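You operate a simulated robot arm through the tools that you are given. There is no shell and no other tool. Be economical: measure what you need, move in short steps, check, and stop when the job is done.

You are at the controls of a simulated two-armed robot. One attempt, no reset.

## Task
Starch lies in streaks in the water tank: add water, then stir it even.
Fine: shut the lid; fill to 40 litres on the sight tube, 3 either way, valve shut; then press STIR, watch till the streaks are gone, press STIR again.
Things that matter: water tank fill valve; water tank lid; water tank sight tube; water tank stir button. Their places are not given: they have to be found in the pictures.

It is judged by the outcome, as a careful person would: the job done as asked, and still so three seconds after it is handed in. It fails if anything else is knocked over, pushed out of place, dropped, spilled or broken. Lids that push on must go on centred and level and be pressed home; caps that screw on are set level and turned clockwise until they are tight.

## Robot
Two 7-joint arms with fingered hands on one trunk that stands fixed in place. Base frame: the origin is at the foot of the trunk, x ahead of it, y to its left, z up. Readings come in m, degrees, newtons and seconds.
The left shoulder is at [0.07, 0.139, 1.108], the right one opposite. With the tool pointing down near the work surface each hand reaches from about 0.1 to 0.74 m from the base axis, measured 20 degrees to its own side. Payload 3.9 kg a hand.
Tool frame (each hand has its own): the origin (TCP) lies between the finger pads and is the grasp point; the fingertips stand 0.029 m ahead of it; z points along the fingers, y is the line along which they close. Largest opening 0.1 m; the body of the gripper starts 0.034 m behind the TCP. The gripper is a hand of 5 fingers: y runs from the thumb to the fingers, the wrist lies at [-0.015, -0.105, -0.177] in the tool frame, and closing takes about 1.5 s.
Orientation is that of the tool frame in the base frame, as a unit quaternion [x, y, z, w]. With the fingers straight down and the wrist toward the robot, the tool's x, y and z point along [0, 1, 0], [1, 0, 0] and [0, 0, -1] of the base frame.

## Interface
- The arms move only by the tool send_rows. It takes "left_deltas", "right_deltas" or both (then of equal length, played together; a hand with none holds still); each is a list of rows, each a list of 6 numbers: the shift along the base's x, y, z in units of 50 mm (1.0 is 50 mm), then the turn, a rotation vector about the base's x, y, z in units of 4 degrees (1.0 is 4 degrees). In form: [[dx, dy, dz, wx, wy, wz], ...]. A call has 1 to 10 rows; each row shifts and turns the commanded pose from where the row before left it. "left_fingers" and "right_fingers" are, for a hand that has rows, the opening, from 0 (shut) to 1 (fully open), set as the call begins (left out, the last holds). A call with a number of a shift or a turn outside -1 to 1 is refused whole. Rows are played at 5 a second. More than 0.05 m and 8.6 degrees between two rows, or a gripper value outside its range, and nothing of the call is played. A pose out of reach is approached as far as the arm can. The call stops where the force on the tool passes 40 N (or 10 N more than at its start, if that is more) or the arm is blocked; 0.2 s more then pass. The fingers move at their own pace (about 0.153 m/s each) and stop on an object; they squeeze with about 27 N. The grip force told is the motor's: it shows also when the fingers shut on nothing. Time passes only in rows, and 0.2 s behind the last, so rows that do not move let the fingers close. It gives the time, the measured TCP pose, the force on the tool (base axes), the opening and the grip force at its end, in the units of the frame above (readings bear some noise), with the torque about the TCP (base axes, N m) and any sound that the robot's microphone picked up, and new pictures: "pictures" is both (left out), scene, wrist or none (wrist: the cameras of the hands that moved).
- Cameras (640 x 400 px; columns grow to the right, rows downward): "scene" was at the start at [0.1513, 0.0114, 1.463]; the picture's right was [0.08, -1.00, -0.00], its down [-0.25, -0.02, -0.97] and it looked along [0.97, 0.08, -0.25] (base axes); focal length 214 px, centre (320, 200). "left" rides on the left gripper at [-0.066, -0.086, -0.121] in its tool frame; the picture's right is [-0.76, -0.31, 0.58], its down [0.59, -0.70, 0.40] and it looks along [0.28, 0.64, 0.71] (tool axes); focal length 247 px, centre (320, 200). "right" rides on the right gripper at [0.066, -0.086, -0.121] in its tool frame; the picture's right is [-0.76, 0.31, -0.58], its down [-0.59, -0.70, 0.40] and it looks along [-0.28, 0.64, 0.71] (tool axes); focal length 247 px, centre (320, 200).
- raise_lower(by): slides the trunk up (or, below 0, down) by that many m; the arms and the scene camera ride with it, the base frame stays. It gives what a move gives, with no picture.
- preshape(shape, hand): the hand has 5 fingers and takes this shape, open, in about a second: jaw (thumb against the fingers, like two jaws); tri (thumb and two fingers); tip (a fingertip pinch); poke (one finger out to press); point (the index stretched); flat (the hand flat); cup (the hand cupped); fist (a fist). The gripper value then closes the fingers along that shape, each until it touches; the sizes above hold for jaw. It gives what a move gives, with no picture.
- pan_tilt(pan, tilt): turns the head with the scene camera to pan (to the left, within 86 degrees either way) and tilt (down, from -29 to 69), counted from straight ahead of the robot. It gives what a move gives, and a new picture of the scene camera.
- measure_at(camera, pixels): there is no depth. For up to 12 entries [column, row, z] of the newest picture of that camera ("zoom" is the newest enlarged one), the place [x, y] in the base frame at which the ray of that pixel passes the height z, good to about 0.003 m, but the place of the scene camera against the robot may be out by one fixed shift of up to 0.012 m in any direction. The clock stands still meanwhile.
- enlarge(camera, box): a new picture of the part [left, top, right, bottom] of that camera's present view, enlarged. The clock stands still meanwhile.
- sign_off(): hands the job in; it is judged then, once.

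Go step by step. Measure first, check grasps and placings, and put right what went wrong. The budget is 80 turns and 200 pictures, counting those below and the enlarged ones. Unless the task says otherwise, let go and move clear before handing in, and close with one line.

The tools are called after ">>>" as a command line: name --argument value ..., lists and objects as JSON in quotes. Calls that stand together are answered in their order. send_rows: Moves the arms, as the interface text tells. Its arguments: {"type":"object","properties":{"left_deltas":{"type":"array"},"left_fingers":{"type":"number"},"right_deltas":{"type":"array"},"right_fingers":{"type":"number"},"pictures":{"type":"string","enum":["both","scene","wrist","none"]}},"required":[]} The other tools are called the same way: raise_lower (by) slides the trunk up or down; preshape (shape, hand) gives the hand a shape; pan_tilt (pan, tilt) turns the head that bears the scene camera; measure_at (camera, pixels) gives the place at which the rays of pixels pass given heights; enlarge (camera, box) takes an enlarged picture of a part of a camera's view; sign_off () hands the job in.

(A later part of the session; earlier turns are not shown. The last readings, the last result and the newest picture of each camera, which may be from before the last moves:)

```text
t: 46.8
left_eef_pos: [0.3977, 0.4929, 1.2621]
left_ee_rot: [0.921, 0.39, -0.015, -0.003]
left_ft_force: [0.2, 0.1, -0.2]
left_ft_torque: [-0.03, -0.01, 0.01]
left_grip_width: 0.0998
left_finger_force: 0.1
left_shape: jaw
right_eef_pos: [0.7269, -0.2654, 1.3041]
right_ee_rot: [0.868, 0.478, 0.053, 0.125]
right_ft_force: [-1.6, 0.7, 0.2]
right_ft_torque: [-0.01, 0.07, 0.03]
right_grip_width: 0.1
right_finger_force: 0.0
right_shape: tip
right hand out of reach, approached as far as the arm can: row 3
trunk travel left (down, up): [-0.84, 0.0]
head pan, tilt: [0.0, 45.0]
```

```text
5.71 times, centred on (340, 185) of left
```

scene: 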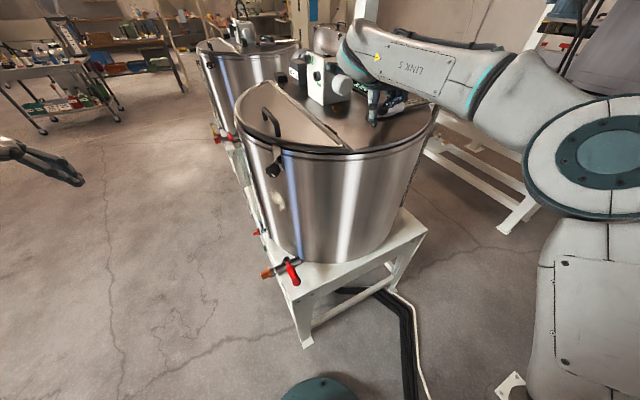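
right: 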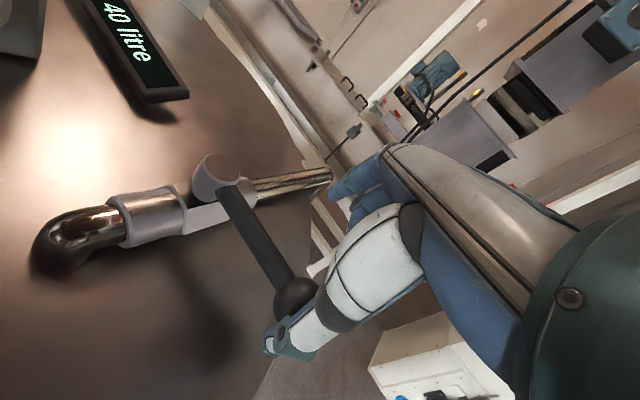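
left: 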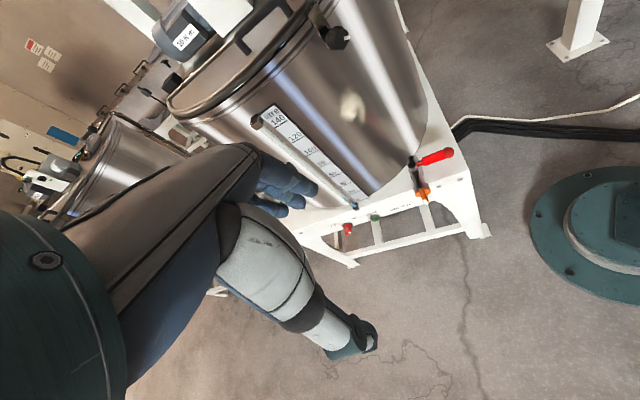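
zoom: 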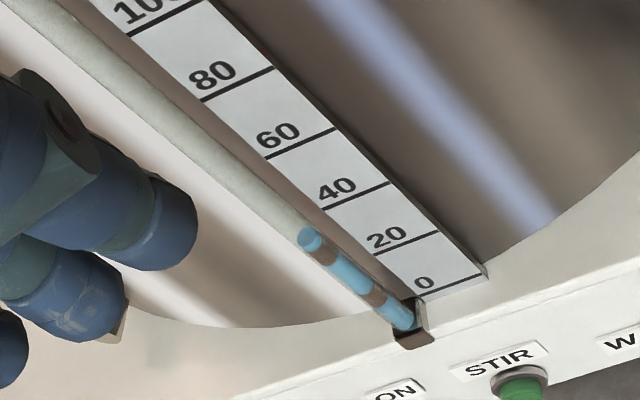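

The lever is back near its original shut position. Nudge it firmly to the stop, and check again.

>>> send_rows --right_deltas '[[0.1, -0.2, 0, 0, 0, 0], [0.1, -0.2, 0, 0, 0, 0], [0, 0, 0, 0, 0, 0]]' --pictures "none"

>>> send_rows --right_deltas '[[-0.1, 0.3, 0, 0, 0, 0], [0, 0, 1, 0, 0, 0], [0, 0, 1, 0, 0, 0], [-0.6, 0, 0.5, 0, 0, 0], [-0.8, 0, 0, 0, 0, 0], [-0.8, 0, 0, 0, 0, 0]]'

>>> enlarge --camera "scene" --box '[340, 20, 500, 140]'

>>> enlarge --camera "left" --box '[300, 150, 380, 220]'

```text
t: 47.6
left_eef_pos: [0.3951, 0.4964, 1.2625]
left_ee_rot: [0.921, 0.39, -0.015, 0.0]
left_ft_force: [-1.9, 0.5, 0.1]
left_ft_torque: [0.03, 0.01, -0.01]
left_grip_width: 0.1
left_finger_force: 0.0
left_shape: jaw
right_eef_pos: [0.7341, -0.2784, 1.3062]
right_ee_rot: [0.867, 0.478, 0.053, 0.126]
right_ft_force: [-15.0, 14.4, -1.7]
right_ft_torque: [0.36, 0.37, -0.2]
right_grip_width: 0.0998
right_finger_force: 0.0
right_shape: tip
trunk travel left (down, up): [-0.84, 0.0]
head pan, tilt: [0.0, 45.0]
```

```text
t: 49.0
left_eef_pos: [0.3973, 0.4929, 1.2635]
left_ee_rot: [0.921, 0.39, -0.014, -0.003]
left_ft_force: [-0.3, -0.2, 0.2]
left_ft_torque: [0.0, -0.02, 0.01]
left_grip_width: 0.1001
left_finger_force: 0.2
left_shape: jaw
right_eef_pos: [0.6196, -0.2689, 1.4147]
right_ee_rot: [0.868, 0.477, 0.055, 0.126]
right_ft_force: [0.6, 0.6, 0.6]
right_ft_torque: [0.02, 0.01, 0.03]
right_grip_width: 0.1
right_finger_force: 0.0
right_shape: tip
right hand out of reach, approached as far as the arm can: row 3
trunk travel left (down, up): [-0.84, 0.0]
head pan, tilt: [0.0, 45.0]
```

scene: 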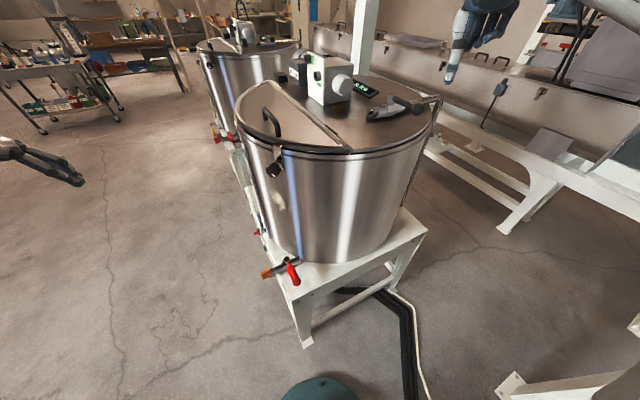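
right: 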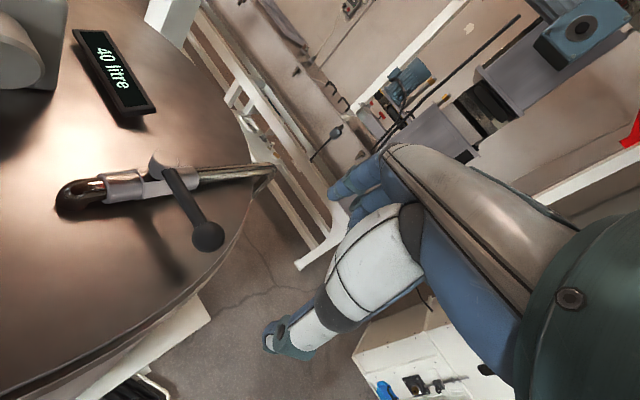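

```text
3.33 times, centred on (420, 80) of scene
```

zoom: 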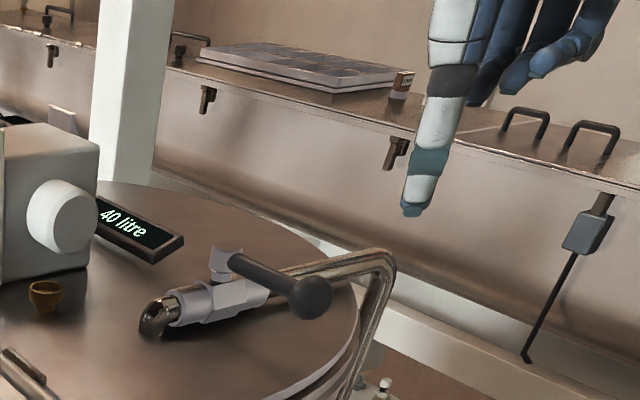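

```text
5.71 times, centred on (340, 185) of left
```

zoom: 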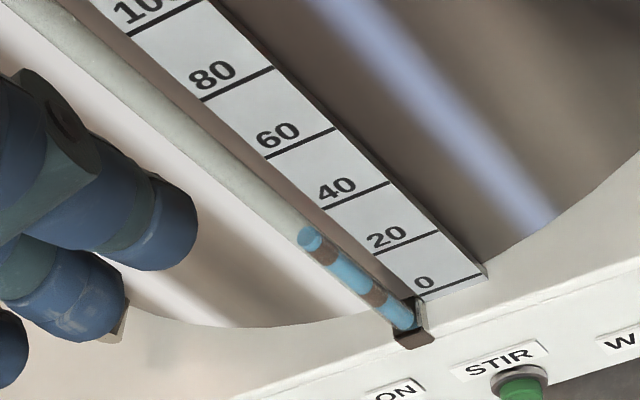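

Valve shut, level steady at (309,236), display 40. Now locate the STIR button: current left px ≈(375,217); cross-check with the scene view.

>>> measure_at --camera "left" --pixels '[[375, 217.4, 0.6], [375, 217.4, 0.75], [309, 191.5, 0.7], [309, 191.5, 0.9]]'

>>> enlarge --camera "scene" --box '[210, 180, 330, 280]'

>>> enlarge --camera "left" --box '[320, 180, 440, 250]'

```text
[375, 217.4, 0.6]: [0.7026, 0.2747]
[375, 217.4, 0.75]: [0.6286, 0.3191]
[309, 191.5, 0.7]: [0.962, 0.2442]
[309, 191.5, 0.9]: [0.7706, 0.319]
```

```text
4.00 times, centred on (270, 230) of scene
```

zoom: 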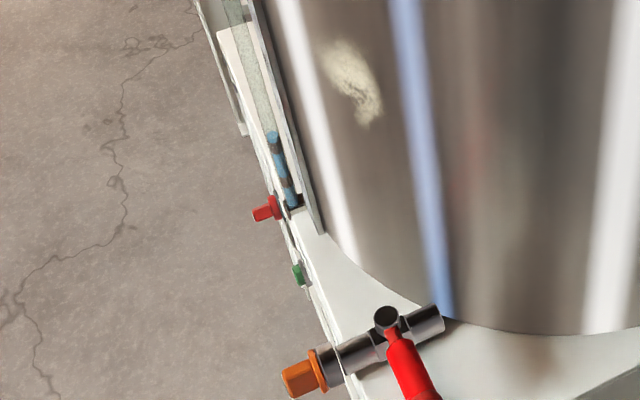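

```text
5.33 times, centred on (380, 215) of left
```

zoom: 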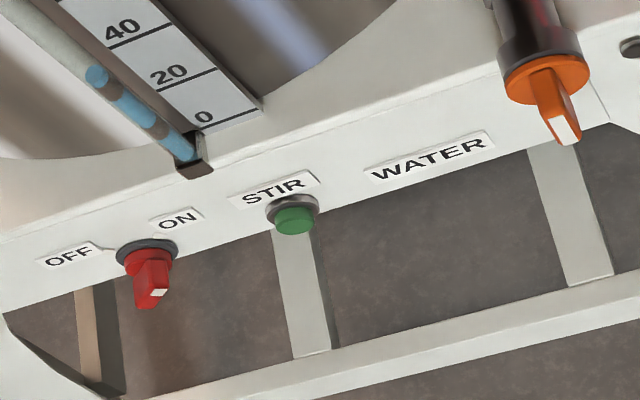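

>>> measure_at --camera "scene" --pixels '[[264.5, 248.3, 0.6], [264.5, 248.3, 0.75], [258.25, 213.3, 0.8], [258.25, 213.3, 0.9], [262, 230, 0.7], [262, 230, 0.8]]'

>>> measure_at --camera "left" --pixels '[[369, 203, 0.75], [369, 203, 0.85], [338, 186, 0.8], [338, 186, 0.9], [350, 217, 0.7], [350, 217, 0.8]]'

```text
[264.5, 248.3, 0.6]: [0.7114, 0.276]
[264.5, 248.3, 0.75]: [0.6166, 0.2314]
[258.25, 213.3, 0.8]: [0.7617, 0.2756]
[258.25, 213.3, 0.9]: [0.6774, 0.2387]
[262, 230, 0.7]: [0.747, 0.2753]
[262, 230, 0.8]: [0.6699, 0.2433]
```

```text
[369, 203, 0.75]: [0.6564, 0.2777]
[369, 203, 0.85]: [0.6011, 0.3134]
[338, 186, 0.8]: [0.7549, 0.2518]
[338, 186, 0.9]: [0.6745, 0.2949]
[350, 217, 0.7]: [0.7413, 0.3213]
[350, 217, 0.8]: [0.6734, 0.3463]
```

STIR button is at ≈(0.705, 0.276, 0.605), facing (−0.485, 0.874). I'll retract the right hand and rotate the left hand so its finger will point along (0.485, −0.874, 0).

>>> preshape --shape "poke" --hand "left"

>>> send_rows --left_deltas '[[0, 0.2, -0.2, -1, 0.131, 0.6], [0, 0.2, -0.2, -1, 0.131, 0.6], [0, 0.2, -0.2, -1, 0.131, 0.6], [0, 0.2, -0.2, -1, 0.131, 0.6], [0, 0.2, -0.2, -1, 0.131, 0.6], [0, 0, -0.2, -1, 0.131, 0.6], [0, 0, -0.2, -1, 0.131, 0.6], [0, 0, -0.2, -1, 0.131, 0.6], [0, 0, -0.2, -1, 0.131, 0.6], [0, 0, -0.2, -1, 0.131, 0.6]]' --right_deltas '[[-0.6, 0, 0, 0, 0, 0], [-0.6, 0, 0, 0, 0, 0], [-0.6, 0, 0, 0, 0, 0], [-0.6, 0, 0, 0, 0, 0], [-0.6, 0, 0, 0, 0, 0], [-0.6, 0, 0, 0, 0, 0], [-0.6, 0, 0, 0, 0, 0], [-0.6, 0, 0, 0, 0, 0], [-0.6, 0, 0, 0, 0, 0], [-0.6, 0, 0, 0, 0, 0]]' --pictures "none"

>>> send_rows --left_deltas '[[0, 0, 0, -1, 0.131, 0.6], [0, 0, 0, -1, 0.131, 0.6], [0, 0, 0, -1, 0.131, 0.6], [0, 0, 0, -1, 0.131, 0.6], [0, 0, 0, -1, 0.131, 0.6], [0, 0, 0, -1, 0.131, 0.6], [0, 0, 0, -1, 0.131, 0.6], [0, 0, 0, -1, 0.131, 0.6], [0, 0, 0, -1, 0.131, 0.6], [0, 0, 0, -1, 0.131, 0.6]]'

```text
t: 49.9
left_eef_pos: [0.3988, 0.4924, 1.2627]
left_ee_rot: [0.921, 0.389, -0.015, -0.004]
left_ft_force: [-0.2, -0.7, 0.6]
left_ft_torque: [0.06, -0.02, -0.01]
left_grip_width: 0.0
left_finger_force: 0.1
left_shape: poke
right_eef_pos: [0.6223, -0.2713, 1.414]
right_ee_rot: [0.868, 0.478, 0.052, 0.126]
right_ft_force: [-0.8, 0.0, -0.1]
right_ft_torque: [-0.01, -0.01, 0.03]
right_grip_width: 0.0999
right_finger_force: 0.2
right_shape: tip
trunk travel left (down, up): [-0.84, 0.0]
head pan, tilt: [0.0, 45.0]
```

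```text
t: 52.1
left_eef_pos: [0.3968, 0.5448, 1.1632]
left_ee_rot: [0.766, 0.54, -0.187, 0.296]
left_ft_force: [0.3, 1.3, 0.0]
left_ft_torque: [-0.03, 0.0, -0.02]
left_grip_width: 0.0
left_finger_force: 0.1
left_shape: poke
right_eef_pos: [0.3533, -0.2451, 1.3946]
right_ee_rot: [0.868, 0.478, 0.055, 0.125]
right_ft_force: [-0.1, 0.1, -0.2]
right_ft_torque: [-0.01, -0.03, 0.0]
right_grip_width: 0.0999
right_finger_force: 0.0
right_shape: tip
right hand out of reach, approached as far as the arm can: row 9, 10
trunk travel left (down, up): [-0.84, 0.0]
head pan, tilt: [0.0, 45.0]
```

```text
t: 54.3
left_eef_pos: [0.3963, 0.5424, 1.1636]
left_ee_rot: [0.484, 0.601, -0.329, 0.545]
left_ft_force: [-0.3, -0.1, 0.0]
left_ft_torque: [0.01, 0.02, 0.02]
left_grip_width: 0.0001
left_finger_force: 0.0
left_shape: poke
right_eef_pos: [0.3544, -0.2461, 1.3946]
right_ee_rot: [0.868, 0.477, 0.055, 0.125]
right_ft_force: [-0.2, 1.0, 0.2]
right_ft_torque: [0.03, -0.01, 0.01]
right_grip_width: 0.0999
right_finger_force: 0.0
right_shape: tip
trunk travel left (down, up): [-0.84, 0.0]
head pan, tilt: [0.0, 45.0]
```

scene: 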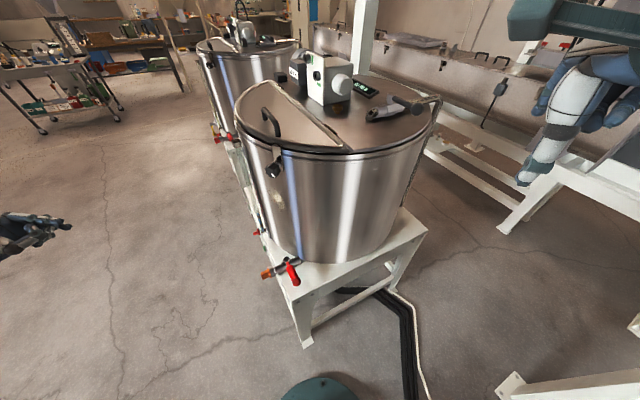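
left: 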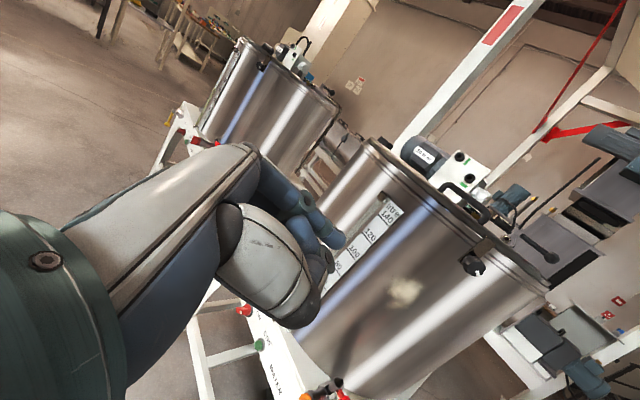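

The left hand is nearly horizontal, tank and buttons in view (260,345). Finish the rotation and lower the trunk in two stages.

>>> send_rows --left_deltas '[[0, 0, 0, -1, 0.131, 0.6], [0, 0, 0, -1, 0.131, 0.6], [0, 0, 0, -1, 0.131, 0.6], [0, 0, 0, -0.6, 0.08, 0.36]]' --pictures "none"

>>> raise_lower --by -0.25

>>> pan_tilt --pan 0 --tilt 40

```text
t: 55.3
left_eef_pos: [0.3747, 0.5668, 1.1518]
left_ee_rot: [0.389, 0.597, -0.356, 0.605]
left_ft_force: [-0.6, -0.6, 0.3]
left_ft_torque: [0.02, 0.02, 0.01]
left_grip_width: 0.0
left_finger_force: 0.1
left_shape: poke
left hand out of reach, approached as far as the arm can: row 2, 3, 4
right_eef_pos: [0.3526, -0.2468, 1.3942]
right_ee_rot: [0.868, 0.477, 0.055, 0.125]
right_ft_force: [-0.7, -0.3, -0.5]
right_ft_torque: [0.02, -0.03, 0.0]
right_grip_width: 0.0999
right_finger_force: 0.1
right_shape: tip
trunk travel left (down, up): [-0.84, 0.0]
head pan, tilt: [0.0, 45.0]
```

```text
t: 57.9
left_eef_pos: [0.3767, 0.5683, 0.9015]
left_ee_rot: [0.388, 0.598, -0.356, 0.605]
left_ft_force: [0.5, 0.3, 0.5]
left_ft_torque: [-0.02, -0.01, 0.0]
left_grip_width: 0.0
left_finger_force: 0.1
left_shape: poke
right_eef_pos: [0.3542, -0.2455, 1.144]
right_ee_rot: [0.868, 0.477, 0.054, 0.125]
right_ft_force: [-0.3, -1.7, -0.1]
right_ft_torque: [-0.03, 0.0, 0.04]
right_grip_width: 0.0999
right_finger_force: 0.1
right_shape: tip
trunk travel left (down, up): [-0.59, 0.25]
head pan, tilt: [0.0, 45.0]
```

```text
t: 58.6
left_eef_pos: [0.3758, 0.5677, 0.9012]
left_ee_rot: [0.388, 0.598, -0.356, 0.605]
left_ft_force: [-0.9, 0.1, -0.1]
left_ft_torque: [-0.02, -0.02, -0.01]
left_grip_width: 0.0001
left_finger_force: 0.0
left_shape: poke
right_eef_pos: [0.3543, -0.2458, 1.1429]
right_ee_rot: [0.868, 0.478, 0.054, 0.125]
right_ft_force: [-0.2, 0.3, 0.0]
right_ft_torque: [-0.01, 0.01, -0.04]
right_grip_width: 0.1
right_finger_force: 0.1
right_shape: tip
trunk travel left (down, up): [-0.59, 0.25]
head pan, tilt: [0.0, 40.0]
```

scene: 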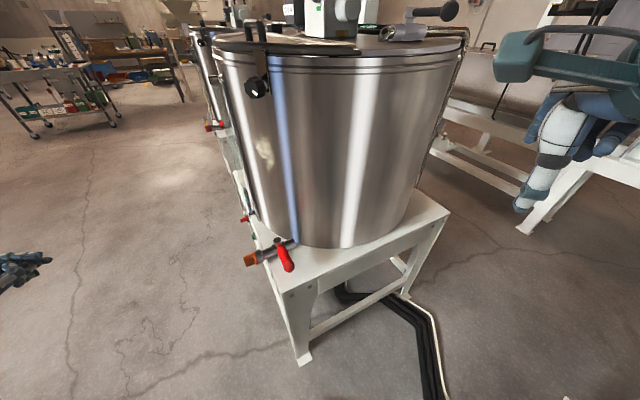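

Clear so far. Lower 0.15 more, then bring the left hand toward the button.

>>> raise_lower --by -0.15

>>> send_rows --left_deltas '[[0.5, -0.1, -0.3, 0, 0, 0], [0.6, -0.2, -0.3, 0, 0, 0], [0.6, -0.3, -0.3, 0, 0, 0], [0.6, -0.4, -0.3, 0, 0, 0], [0.6, -0.5, -0.3, 0, 0, 0], [0.6, -0.6, -0.3, 0, 0, 0], [0.6, -0.6, -0.3, 0, 0, 0]]'

>>> enlarge --camera "left" --box '[200, 100, 520, 300]'

```text
t: 60.3
left_eef_pos: [0.3765, 0.5681, 0.7509]
left_ee_rot: [0.388, 0.597, -0.355, 0.605]
left_ft_force: [0.0, 0.0, -0.4]
left_ft_torque: [-0.03, 0.02, 0.01]
left_grip_width: 0.0
left_finger_force: 0.2
left_shape: poke
right_eef_pos: [0.3533, -0.2455, 0.9936]
right_ee_rot: [0.869, 0.476, 0.054, 0.125]
right_ft_force: [-0.7, 0.2, -0.1]
right_ft_torque: [-0.02, -0.03, 0.0]
right_grip_width: 0.0997
right_finger_force: 0.0
right_shape: tip
trunk travel left (down, up): [-0.44, 0.4]
head pan, tilt: [0.0, 40.0]
```

```text
t: 61.9
left_eef_pos: [0.5734, 0.4391, 0.6511]
left_ee_rot: [0.387, 0.598, -0.355, 0.605]
left_ft_force: [0.6, 0.1, -0.6]
left_ft_torque: [0.01, 0.0, -0.03]
left_grip_width: 0.0
left_finger_force: 0.1
left_shape: poke
left hand out of reach, approached as far as the arm can: row 7
right_eef_pos: [0.353, -0.2459, 0.9939]
right_ee_rot: [0.868, 0.477, 0.054, 0.125]
right_ft_force: [-0.7, 0.0, 0.3]
right_ft_torque: [0.01, 0.0, -0.01]
right_grip_width: 0.0999
right_finger_force: 0.0
right_shape: tip
trunk travel left (down, up): [-0.44, 0.4]
head pan, tilt: [0.0, 40.0]
```

scene: 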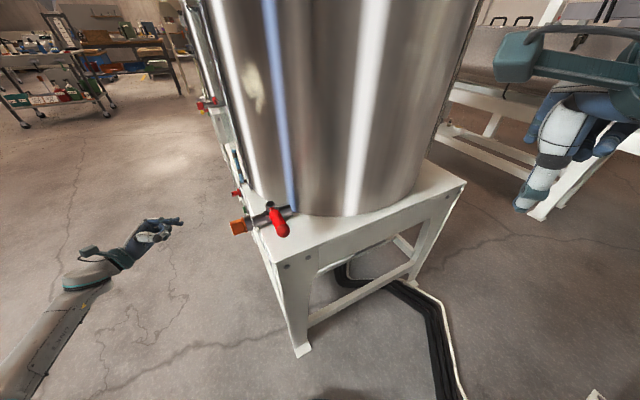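
left: 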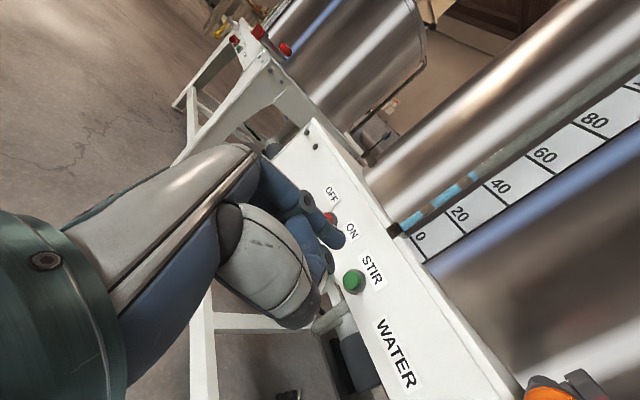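

```text
2.00 times, centred on (360, 200) of left
```

zoom: 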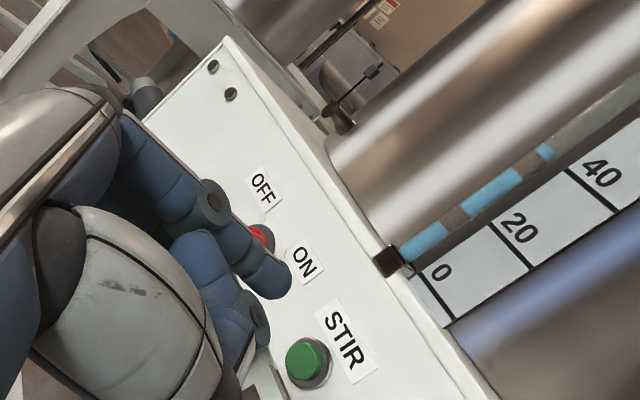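

The tube is now seen almost level: water top (zoom 550,150) aligns with the 40 mark line – about 40 L. Index tip is at left px (339,242), button at (354,281). Measure the button.

>>> measure_at --camera "left" --pixels '[[354, 281, 0.595], [354, 281, 0.605], [354, 281, 0.615], [354, 281, 0.625]]'

>>> enlarge --camera "scene" --box '[60, 160, 300, 310]'

```text
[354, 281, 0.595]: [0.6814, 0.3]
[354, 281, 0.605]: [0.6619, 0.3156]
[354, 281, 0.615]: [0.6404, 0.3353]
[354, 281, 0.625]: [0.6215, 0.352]
```

```text
2.67 times, centred on (180, 235) of scene
```

zoom: 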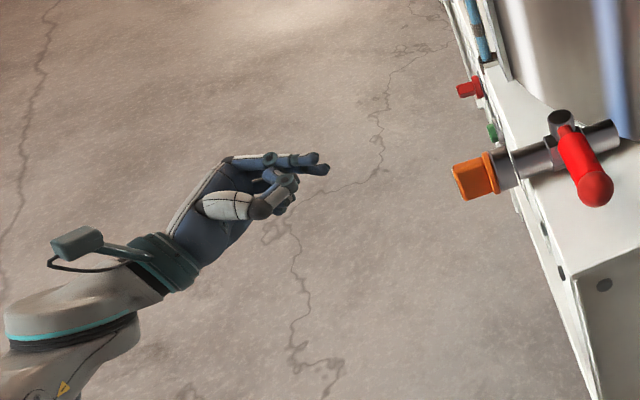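

>>> measure_at --camera "scene" --pixels '[[244.5, 209.5, 0.57], [244.5, 209.5, 0.6], [173, 223, 0.65], [173, 223, 0.67]]'

>>> measure_at --camera "left" --pixels '[[354, 281, 0.57], [354, 281, 0.58], [339, 242, 0.65], [339, 242, 0.64]]'

```text
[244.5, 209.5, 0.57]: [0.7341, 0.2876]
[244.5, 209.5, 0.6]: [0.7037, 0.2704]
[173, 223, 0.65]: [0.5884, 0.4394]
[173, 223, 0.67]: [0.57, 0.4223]
```

```text
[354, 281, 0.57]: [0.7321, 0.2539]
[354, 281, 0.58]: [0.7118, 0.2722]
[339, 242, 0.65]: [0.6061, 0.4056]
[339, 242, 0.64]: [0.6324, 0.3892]
```

Button ≈(0.708, 0.278, 0.583); fingertip ≈(0.594, 0.412, 0.655). I'll approach to 3 cm off the button, turning the finger 20° more forward to ease the wrist.

>>> send_rows --left_deltas '[[0, 0, -0.7, 0, 0, 1], [0, 0, -0.7, 0, 0, 1], [0.6, -0.7, 0, 0, 0, 1], [0.6, -0.7, 0, 0, 0, 1], [0.6, -0.7, 0, 0, 0, 1]]'

>>> enlarge --camera "left" --box '[240, 150, 480, 300]'

>>> enlarge --camera "scene" --box '[130, 160, 290, 260]'

```text
t: 63.1
left_eef_pos: [0.599, 0.3765, 0.5774]
left_ee_rot: [0.278, 0.656, -0.244, 0.658]
left_ft_force: [0.4, -0.2, 0.4]
left_ft_torque: [0.02, 0.02, -0.02]
left_grip_width: 0.0
left_finger_force: 0.1
left_shape: poke
left hand out of reach, approached as far as the arm can: row 3, 4, 5
right_eef_pos: [0.3539, -0.2457, 0.9931]
right_ee_rot: [0.868, 0.478, 0.054, 0.124]
right_ft_force: [-0.5, 0.1, -0.3]
right_ft_torque: [0.0, -0.03, -0.02]
right_grip_width: 0.1001
right_finger_force: 0.1
right_shape: tip
trunk travel left (down, up): [-0.44, 0.4]
head pan, tilt: [0.0, 40.0]
```

scene: 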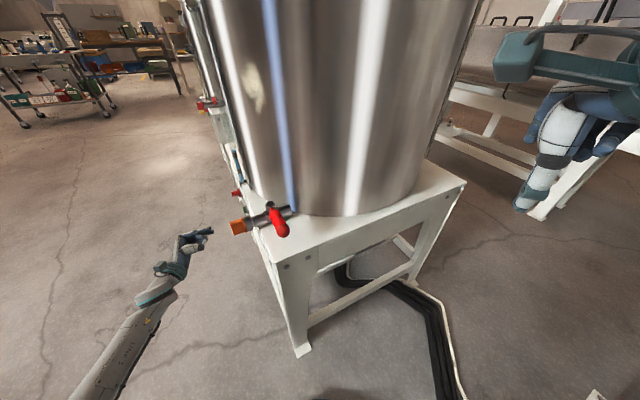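
left: 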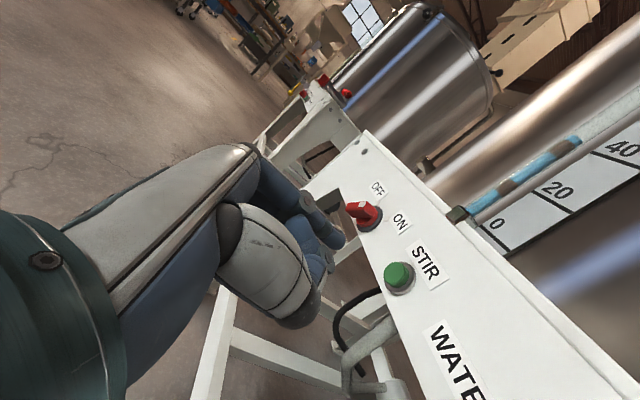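

```text
2.67 times, centred on (360, 225) of left
```

zoom: 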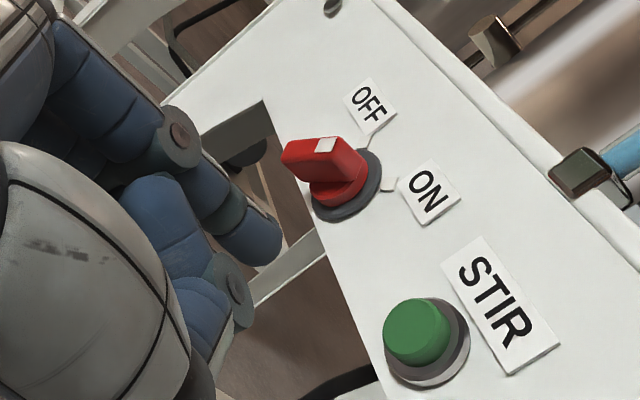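

```text
4.00 times, centred on (210, 210) of scene
```

zoom: 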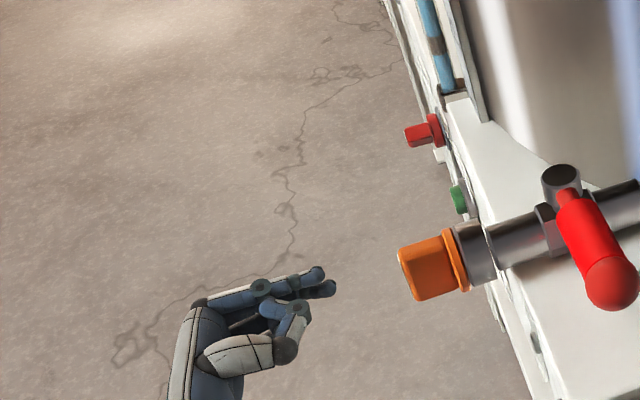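

The wrist's limit blocks a fully horizontal finger. I'll tilt the finger ~40° downward (as reachable before), staying clear of the panel.

>>> send_rows --left_deltas '[[-0.4, 0.4, 0.2, 0.69, 0.73, 0], [-0.2, 0.2, 0.2, 0.69, 0.73, 0], [0, 0, 0, 0.69, 0.73, 0], [0, 0, 0, 0.69, 0.73, 0], [0, 0, 0, 0.69, 0.73, 0], [0, 0, 0, 0.69, 0.73, 0], [0, 0, 0, 0.69, 0.73, 0], [0, 0, 0, 0.69, 0.73, 0], [0, 0, 0, 0.69, 0.73, 0], [0, 0, 0, 0.69, 0.73, 0]]'

>>> enlarge --camera "left" --box '[240, 150, 480, 300]'

>>> enlarge --camera "scene" --box '[130, 160, 290, 260]'

```text
t: 65.3
left_eef_pos: [0.5642, 0.4105, 0.5796]
left_ee_rot: [0.384, 0.796, -0.121, 0.453]
left_ft_force: [-0.3, -0.2, 0.3]
left_ft_torque: [0.02, 0.01, 0.01]
left_grip_width: 0.0001
left_finger_force: 0.1
left_shape: poke
left hand out of reach, approached as far as the arm can: row 7, 8, 9
right_eef_pos: [0.3543, -0.2451, 0.9935]
right_ee_rot: [0.868, 0.477, 0.054, 0.125]
right_ft_force: [-0.2, -0.5, -0.2]
right_ft_torque: [0.0, 0.0, 0.01]
right_grip_width: 0.1001
right_finger_force: 0.0
right_shape: tip
trunk travel left (down, up): [-0.44, 0.4]
head pan, tilt: [0.0, 40.0]
```

scene: 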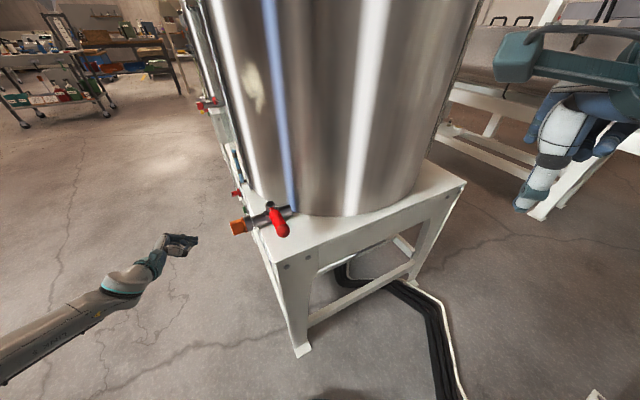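
left: 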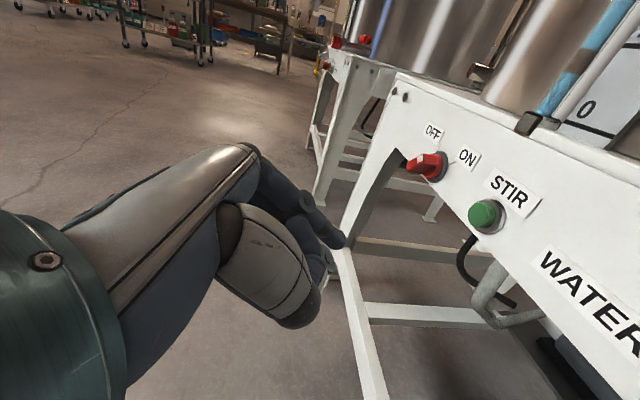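

```text
2.67 times, centred on (360, 225) of left
```

zoom: 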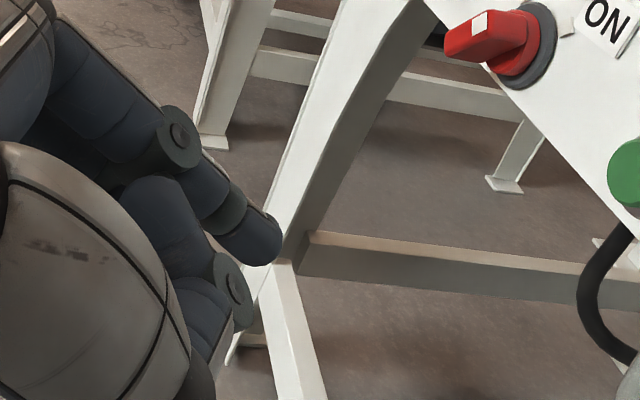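

```text
4.00 times, centred on (210, 210) of scene
```

zoom: 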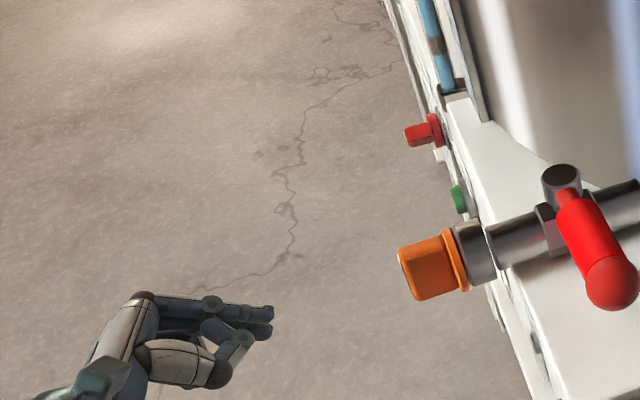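

Now try moving forward toward the button in this tilted posture.

>>> send_rows --left_deltas '[[0.5, -0.4, 0.1, 0, 0, 0], [0.5, -0.4, 0.1, 0, 0, 0], [0.5, -0.4, 0.1, 0, 0, 0], [0.4, -0.35, 0, 0, 0, 0]]'

>>> enlarge --camera "scene" --box '[130, 160, 290, 260]'

```text
t: 66.3
left_eef_pos: [0.5705, 0.4119, 0.5732]
left_ee_rot: [0.396, 0.799, -0.11, 0.439]
left_ft_force: [0.6, 0.3, 1.0]
left_ft_torque: [-0.01, 0.02, 0.03]
left_grip_width: 0.0002
left_finger_force: 0.1
left_shape: poke
left hand out of reach, approached as far as the arm can: row 1, 2, 3, 4
right_eef_pos: [0.3543, -0.2455, 0.994]
right_ee_rot: [0.868, 0.477, 0.054, 0.125]
right_ft_force: [0.0, 0.0, 0.2]
right_ft_torque: [0.01, 0.02, 0.0]
right_grip_width: 0.0999
right_finger_force: 0.1
right_shape: tip
trunk travel left (down, up): [-0.44, 0.4]
head pan, tilt: [0.0, 40.0]
```

scene: 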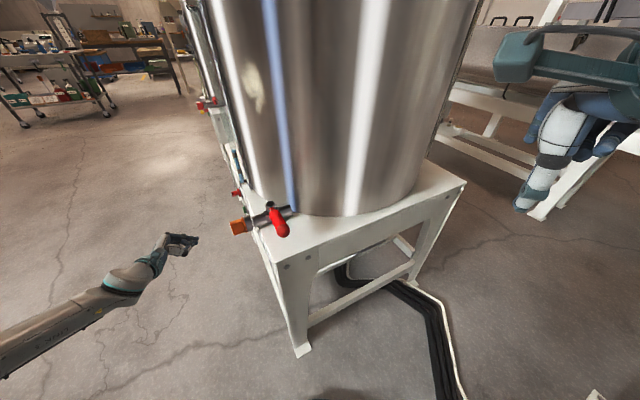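
left: 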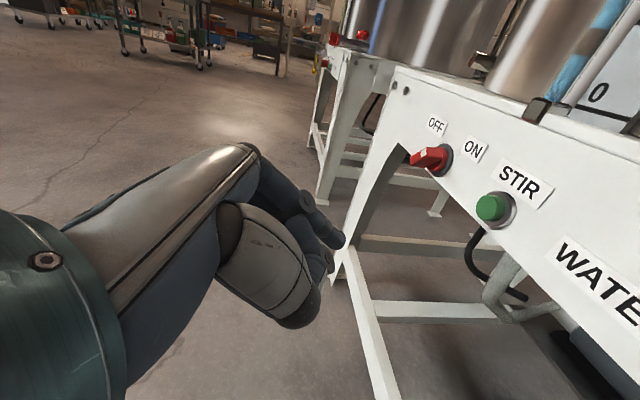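

```text
4.00 times, centred on (210, 210) of scene
```

zoom: 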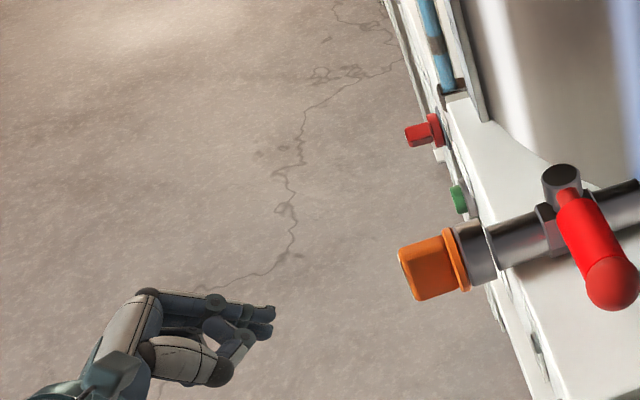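

Still blocked, so I'll turn to a steeper, more natural posture: fingers mostly down, tilted ~25° toward the panel, index nearest the panel, and press sideways with the fingertip.

>>> send_rows --left_deltas '[[-0.1, 0.1, 0.3, 0.59, 0.593, -0.806], [0, 0.1, 0.3, 0.59, 0.593, -0.806], [0, 0, 0.3, 0.59, 0.593, -0.806], [0, 0, 0.1, 0.59, 0.593, -0.806], [0.1, 0, 0, 0.59, 0.593, -0.806], [0.2, 0, 0, 0.59, 0.593, -0.806], [0.2, 0, 0, 0.59, 0.593, -0.806], [0.3, 0, 0, 0.59, 0.593, -0.806], [0.3, 0, 0, 0.59, 0.593, -0.806]]'

>>> enlarge --camera "scene" --box '[130, 160, 290, 260]'

```text
t: 68.3
left_eef_pos: [0.5127, 0.4624, 0.6054]
left_ee_rot: [0.615, 0.758, -0.146, 0.158]
left_ft_force: [0.5, -0.2, -0.4]
left_ft_torque: [-0.01, 0.0, 0.01]
left_grip_width: 0.0
left_finger_force: 0.1
left_shape: poke
left hand out of reach, approached as far as the arm can: row 1, 2, 3, 4, 5, 6, 7, 8, 9
right_eef_pos: [0.3548, -0.2458, 0.9939]
right_ee_rot: [0.868, 0.477, 0.054, 0.126]
right_ft_force: [0.8, 0.5, -0.2]
right_ft_torque: [-0.01, 0.0, 0.01]
right_grip_width: 0.1001
right_finger_force: 0.0
right_shape: tip
trunk travel left (down, up): [-0.44, 0.4]
head pan, tilt: [0.0, 40.0]
```

scene: 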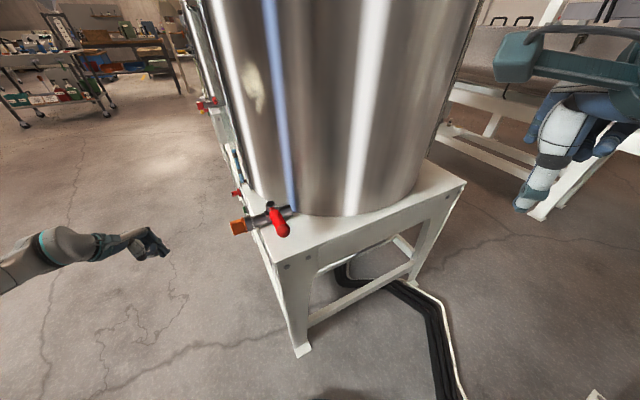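
left: 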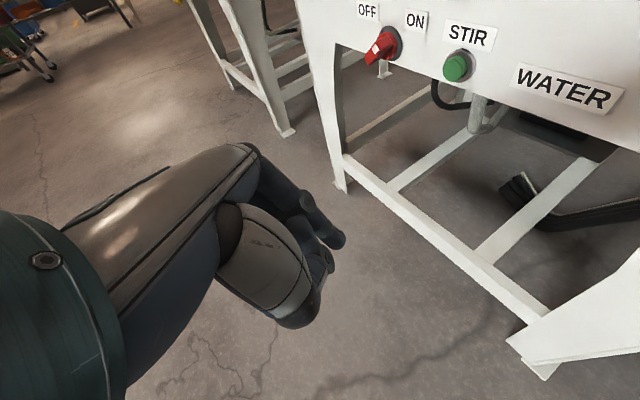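

```text
4.00 times, centred on (210, 210) of scene
```

zoom: 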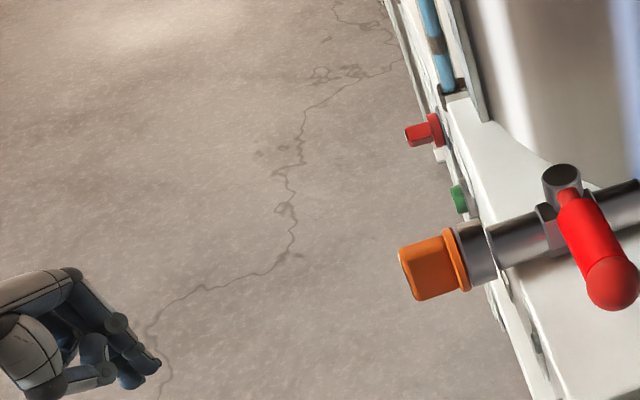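

Orientation is right now; test whether it can move forward.

>>> send_rows --left_deltas '[[0.5, -0.2, 0.2, 0, 0, 0], [0.5, -0.3, 0.2, 0, 0, 0], [0.5, -0.3, 0, 0, 0, 0], [0, 0, 0, 0, 0, 0]]'

```text
t: 69.3
left_eef_pos: [0.5381, 0.4776, 0.6123]
left_ee_rot: [0.619, 0.755, -0.146, 0.159]
left_ft_force: [-0.7, -0.2, 0.2]
left_ft_torque: [0.04, -0.01, -0.05]
left_grip_width: 0.0002
left_finger_force: 0.0
left_shape: poke
left hand out of reach, approached as far as the arm can: row 1, 2, 3
right_eef_pos: [0.354, -0.2469, 0.9936]
right_ee_rot: [0.868, 0.478, 0.055, 0.125]
right_ft_force: [-0.2, -0.1, 0.0]
right_ft_torque: [0.04, -0.01, 0.0]
right_grip_width: 0.1
right_finger_force: 0.1
right_shape: tip
trunk travel left (down, up): [-0.44, 0.4]
head pan, tilt: [0.0, 40.0]
```

scene: 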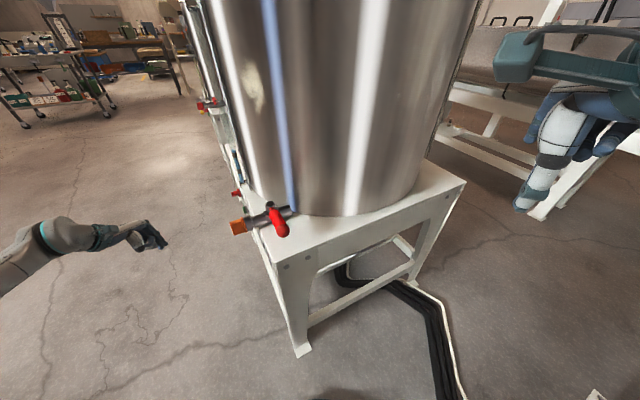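
left: 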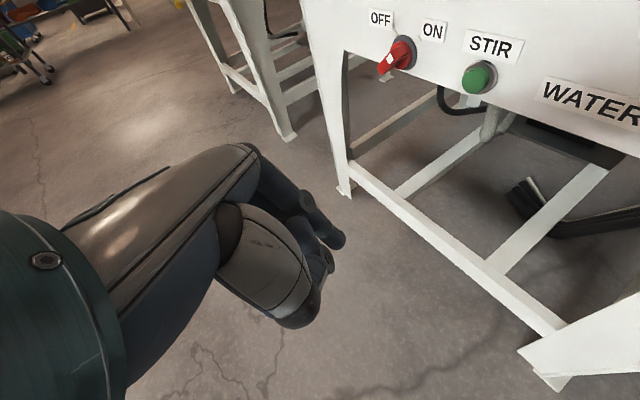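

Let me look at the left arm's posture.

>>> pan_tilt --pan 50 --tilt 50

```text
t: 70.5
left_eef_pos: [0.5371, 0.4784, 0.6117]
left_ee_rot: [0.62, 0.755, -0.146, 0.159]
left_ft_force: [-0.7, -0.1, 0.2]
left_ft_torque: [0.01, 0.01, 0.01]
left_grip_width: 0.0
left_finger_force: 0.1
left_shape: poke
right_eef_pos: [0.3537, -0.2459, 0.9934]
right_ee_rot: [0.868, 0.477, 0.054, 0.126]
right_ft_force: [0.6, -0.3, 0.6]
right_ft_torque: [0.0, 0.01, 0.0]
right_grip_width: 0.1003
right_finger_force: 0.2
right_shape: tip
trunk travel left (down, up): [-0.44, 0.4]
head pan, tilt: [50.0, 50.0]
```

scene: 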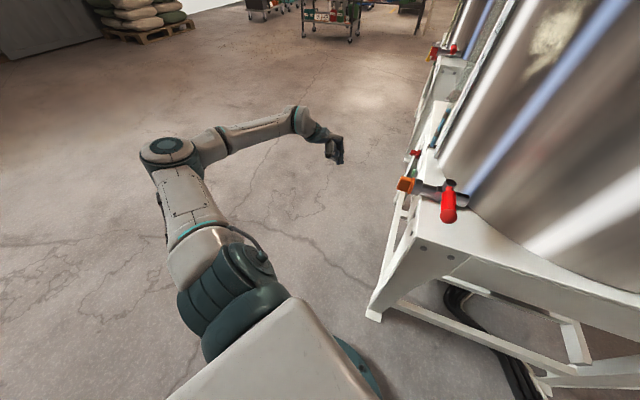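

The elbow is splayed far out to the left (165,150), cramping the wrist. I'll raise the trunk 0.25 and bring the hand in vertical so the elbow drops, then go down again.

>>> raise_lower --by 0.25

>>> send_rows --left_deltas '[[-0.3, -0.6, 0, 0.98, 0.17, 0], [-0.3, -0.6, 0, 0.98, 0.17, 0], [-0.3, -0.6, 0, 0.98, 0.17, 0], [-0.3, -0.6, 0, 0.98, 0.17, 0], [0, -0.4, 0, 0.98, 0.17, 0], [0, -0.4, 0, 0.98, 0.17, 0], [0, 0, -0.8, 0, 0, 0], [0, 0, -0.8, 0, 0, 0], [0, 0, -0.8, 0, 0, 0], [0, 0, -0.8, 0, 0, 0]]' --pictures "scene"

```text
t: 73.1
left_eef_pos: [0.5382, 0.4794, 0.8614]
left_ee_rot: [0.619, 0.755, -0.147, 0.159]
left_ft_force: [0.5, 0.3, 0.9]
left_ft_torque: [0.03, -0.01, 0.04]
left_grip_width: 0.0001
left_finger_force: 0.0
left_shape: poke
right_eef_pos: [0.3546, -0.246, 1.2441]
right_ee_rot: [0.868, 0.477, 0.055, 0.125]
right_ft_force: [-0.3, -0.7, 0.0]
right_ft_torque: [0.02, -0.02, 0.0]
right_grip_width: 0.1
right_finger_force: 0.0
right_shape: tip
trunk travel left (down, up): [-0.69, 0.15]
head pan, tilt: [50.0, 50.0]
```

```text
t: 75.3
left_eef_pos: [0.3973, 0.444, 0.6822]
left_ee_rot: [0.633, 0.774, -0.012, 0.004]
left_ft_force: [0.1, -0.2, -0.4]
left_ft_torque: [-0.02, 0.0, 0.04]
left_grip_width: 0.0002
left_finger_force: 0.0
left_shape: poke
left hand out of reach, approached as far as the arm can: row 1, 2, 3, 4, 5, 6, 7, 8, 9, 10
right_eef_pos: [0.3534, -0.2445, 1.2447]
right_ee_rot: [0.868, 0.478, 0.055, 0.127]
right_ft_force: [0.0, 0.8, -1.0]
right_ft_torque: [0.0, 0.01, 0.0]
right_grip_width: 0.1
right_finger_force: 0.0
right_shape: tip
trunk travel left (down, up): [-0.69, 0.15]
head pan, tilt: [50.0, 50.0]
```

scene: 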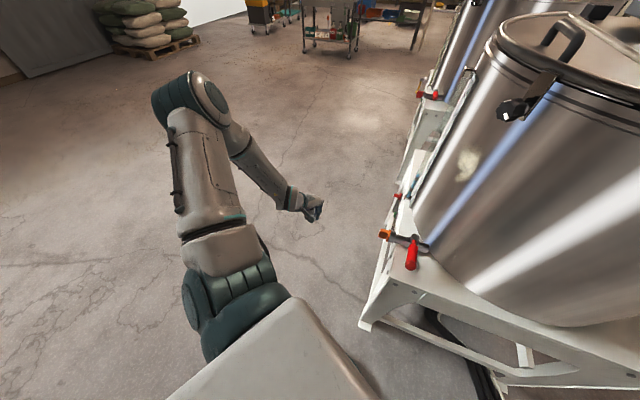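

Try bringing the hand inward with a yaw back toward −20°.

>>> send_rows --left_deltas '[[0, -0.5, 0.3, 0, 0, -1], [0, -0.5, 0.3, 0, 0, -1], [0, -0.5, 0.3, 0, 0, -1], [0, -0.5, 0.3, 0, 0, -1], [0, -0.5, 0.3, 0, 0, -1], [0, -0.3, 0, 0, 0, -1], [0, 0, 0, 0, 0, -1], [0, 0, 0, 0, 0, -1]]' --pictures "scene"

```text
t: 77.1
left_eef_pos: [0.3808, 0.3152, 0.7621]
left_ee_rot: [0.821, 0.57, -0.012, -0.001]
left_ft_force: [0.0, -0.7, -0.2]
left_ft_torque: [0.0, 0.01, 0.01]
left_grip_width: 0.0
left_finger_force: 0.1
left_shape: poke
left hand out of reach, approached as far as the arm can: row 4, 5, 6
right_eef_pos: [0.3541, -0.2451, 1.2443]
right_ee_rot: [0.868, 0.478, 0.054, 0.124]
right_ft_force: [-0.5, 0.0, 0.2]
right_ft_torque: [-0.02, -0.01, -0.02]
right_grip_width: 0.1
right_finger_force: 0.1
right_shape: tip
trunk travel left (down, up): [-0.69, 0.15]
head pan, tilt: [50.0, 50.0]
```

scene: 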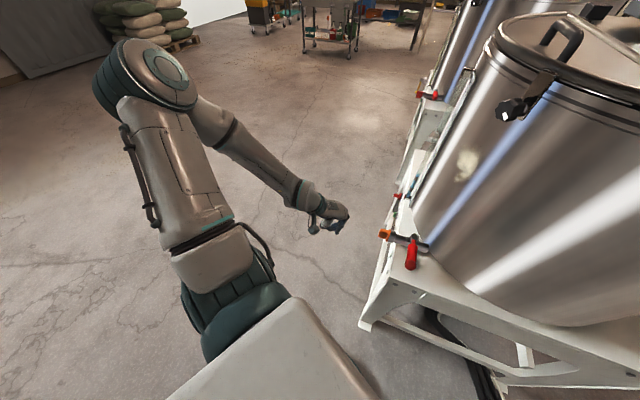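

Good – yaw ≈ −20° frees the arm. Now advance wide of the panel and tilt the finger ~24° toward the button.

>>> send_rows --left_deltas '[[0.68, 0.42, -0.2, 0, 0, 0], [0.68, 0.42, -0.2, 0, 0, 0], [0.68, 0.42, -0.2, 0, 0, 0], [0.68, 0.42, -0.2, -0.87, -0.49, 0], [0.68, 0.42, -0.2, -0.87, -0.49, 0], [0.2, 0, -0.3, -0.87, -0.49, 0], [0.2, 0, -0.3, -0.87, -0.49, 0], [0.2, 0, -0.3, -0.87, -0.49, 0], [0.2, 0, -0.3, -0.87, -0.49, 0]]'

```text
t: 79.1
left_eef_pos: [0.582, 0.4264, 0.6547]
left_ee_rot: [0.805, 0.556, -0.03, 0.207]
left_ft_force: [0.5, -0.5, -0.3]
left_ft_torque: [-0.02, -0.01, 0.0]
left_grip_width: 0.0
left_finger_force: 0.0
left_shape: poke
left hand out of reach, approached as far as the arm can: row 1, 2
right_eef_pos: [0.3547, -0.246, 1.2443]
right_ee_rot: [0.868, 0.478, 0.054, 0.125]
right_ft_force: [-0.2, 0.2, 0.8]
right_ft_torque: [-0.04, 0.02, -0.01]
right_grip_width: 0.0999
right_finger_force: 0.0
right_shape: tip
trunk travel left (down, up): [-0.69, 0.15]
head pan, tilt: [50.0, 50.0]
```

scene: 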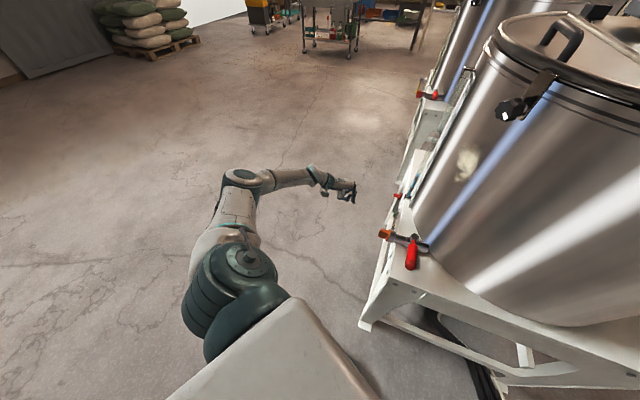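
left: 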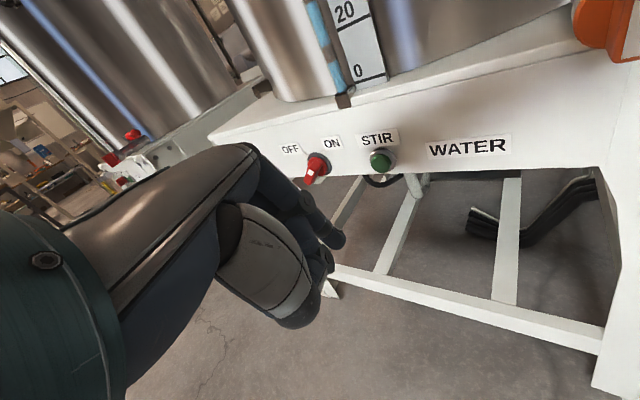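

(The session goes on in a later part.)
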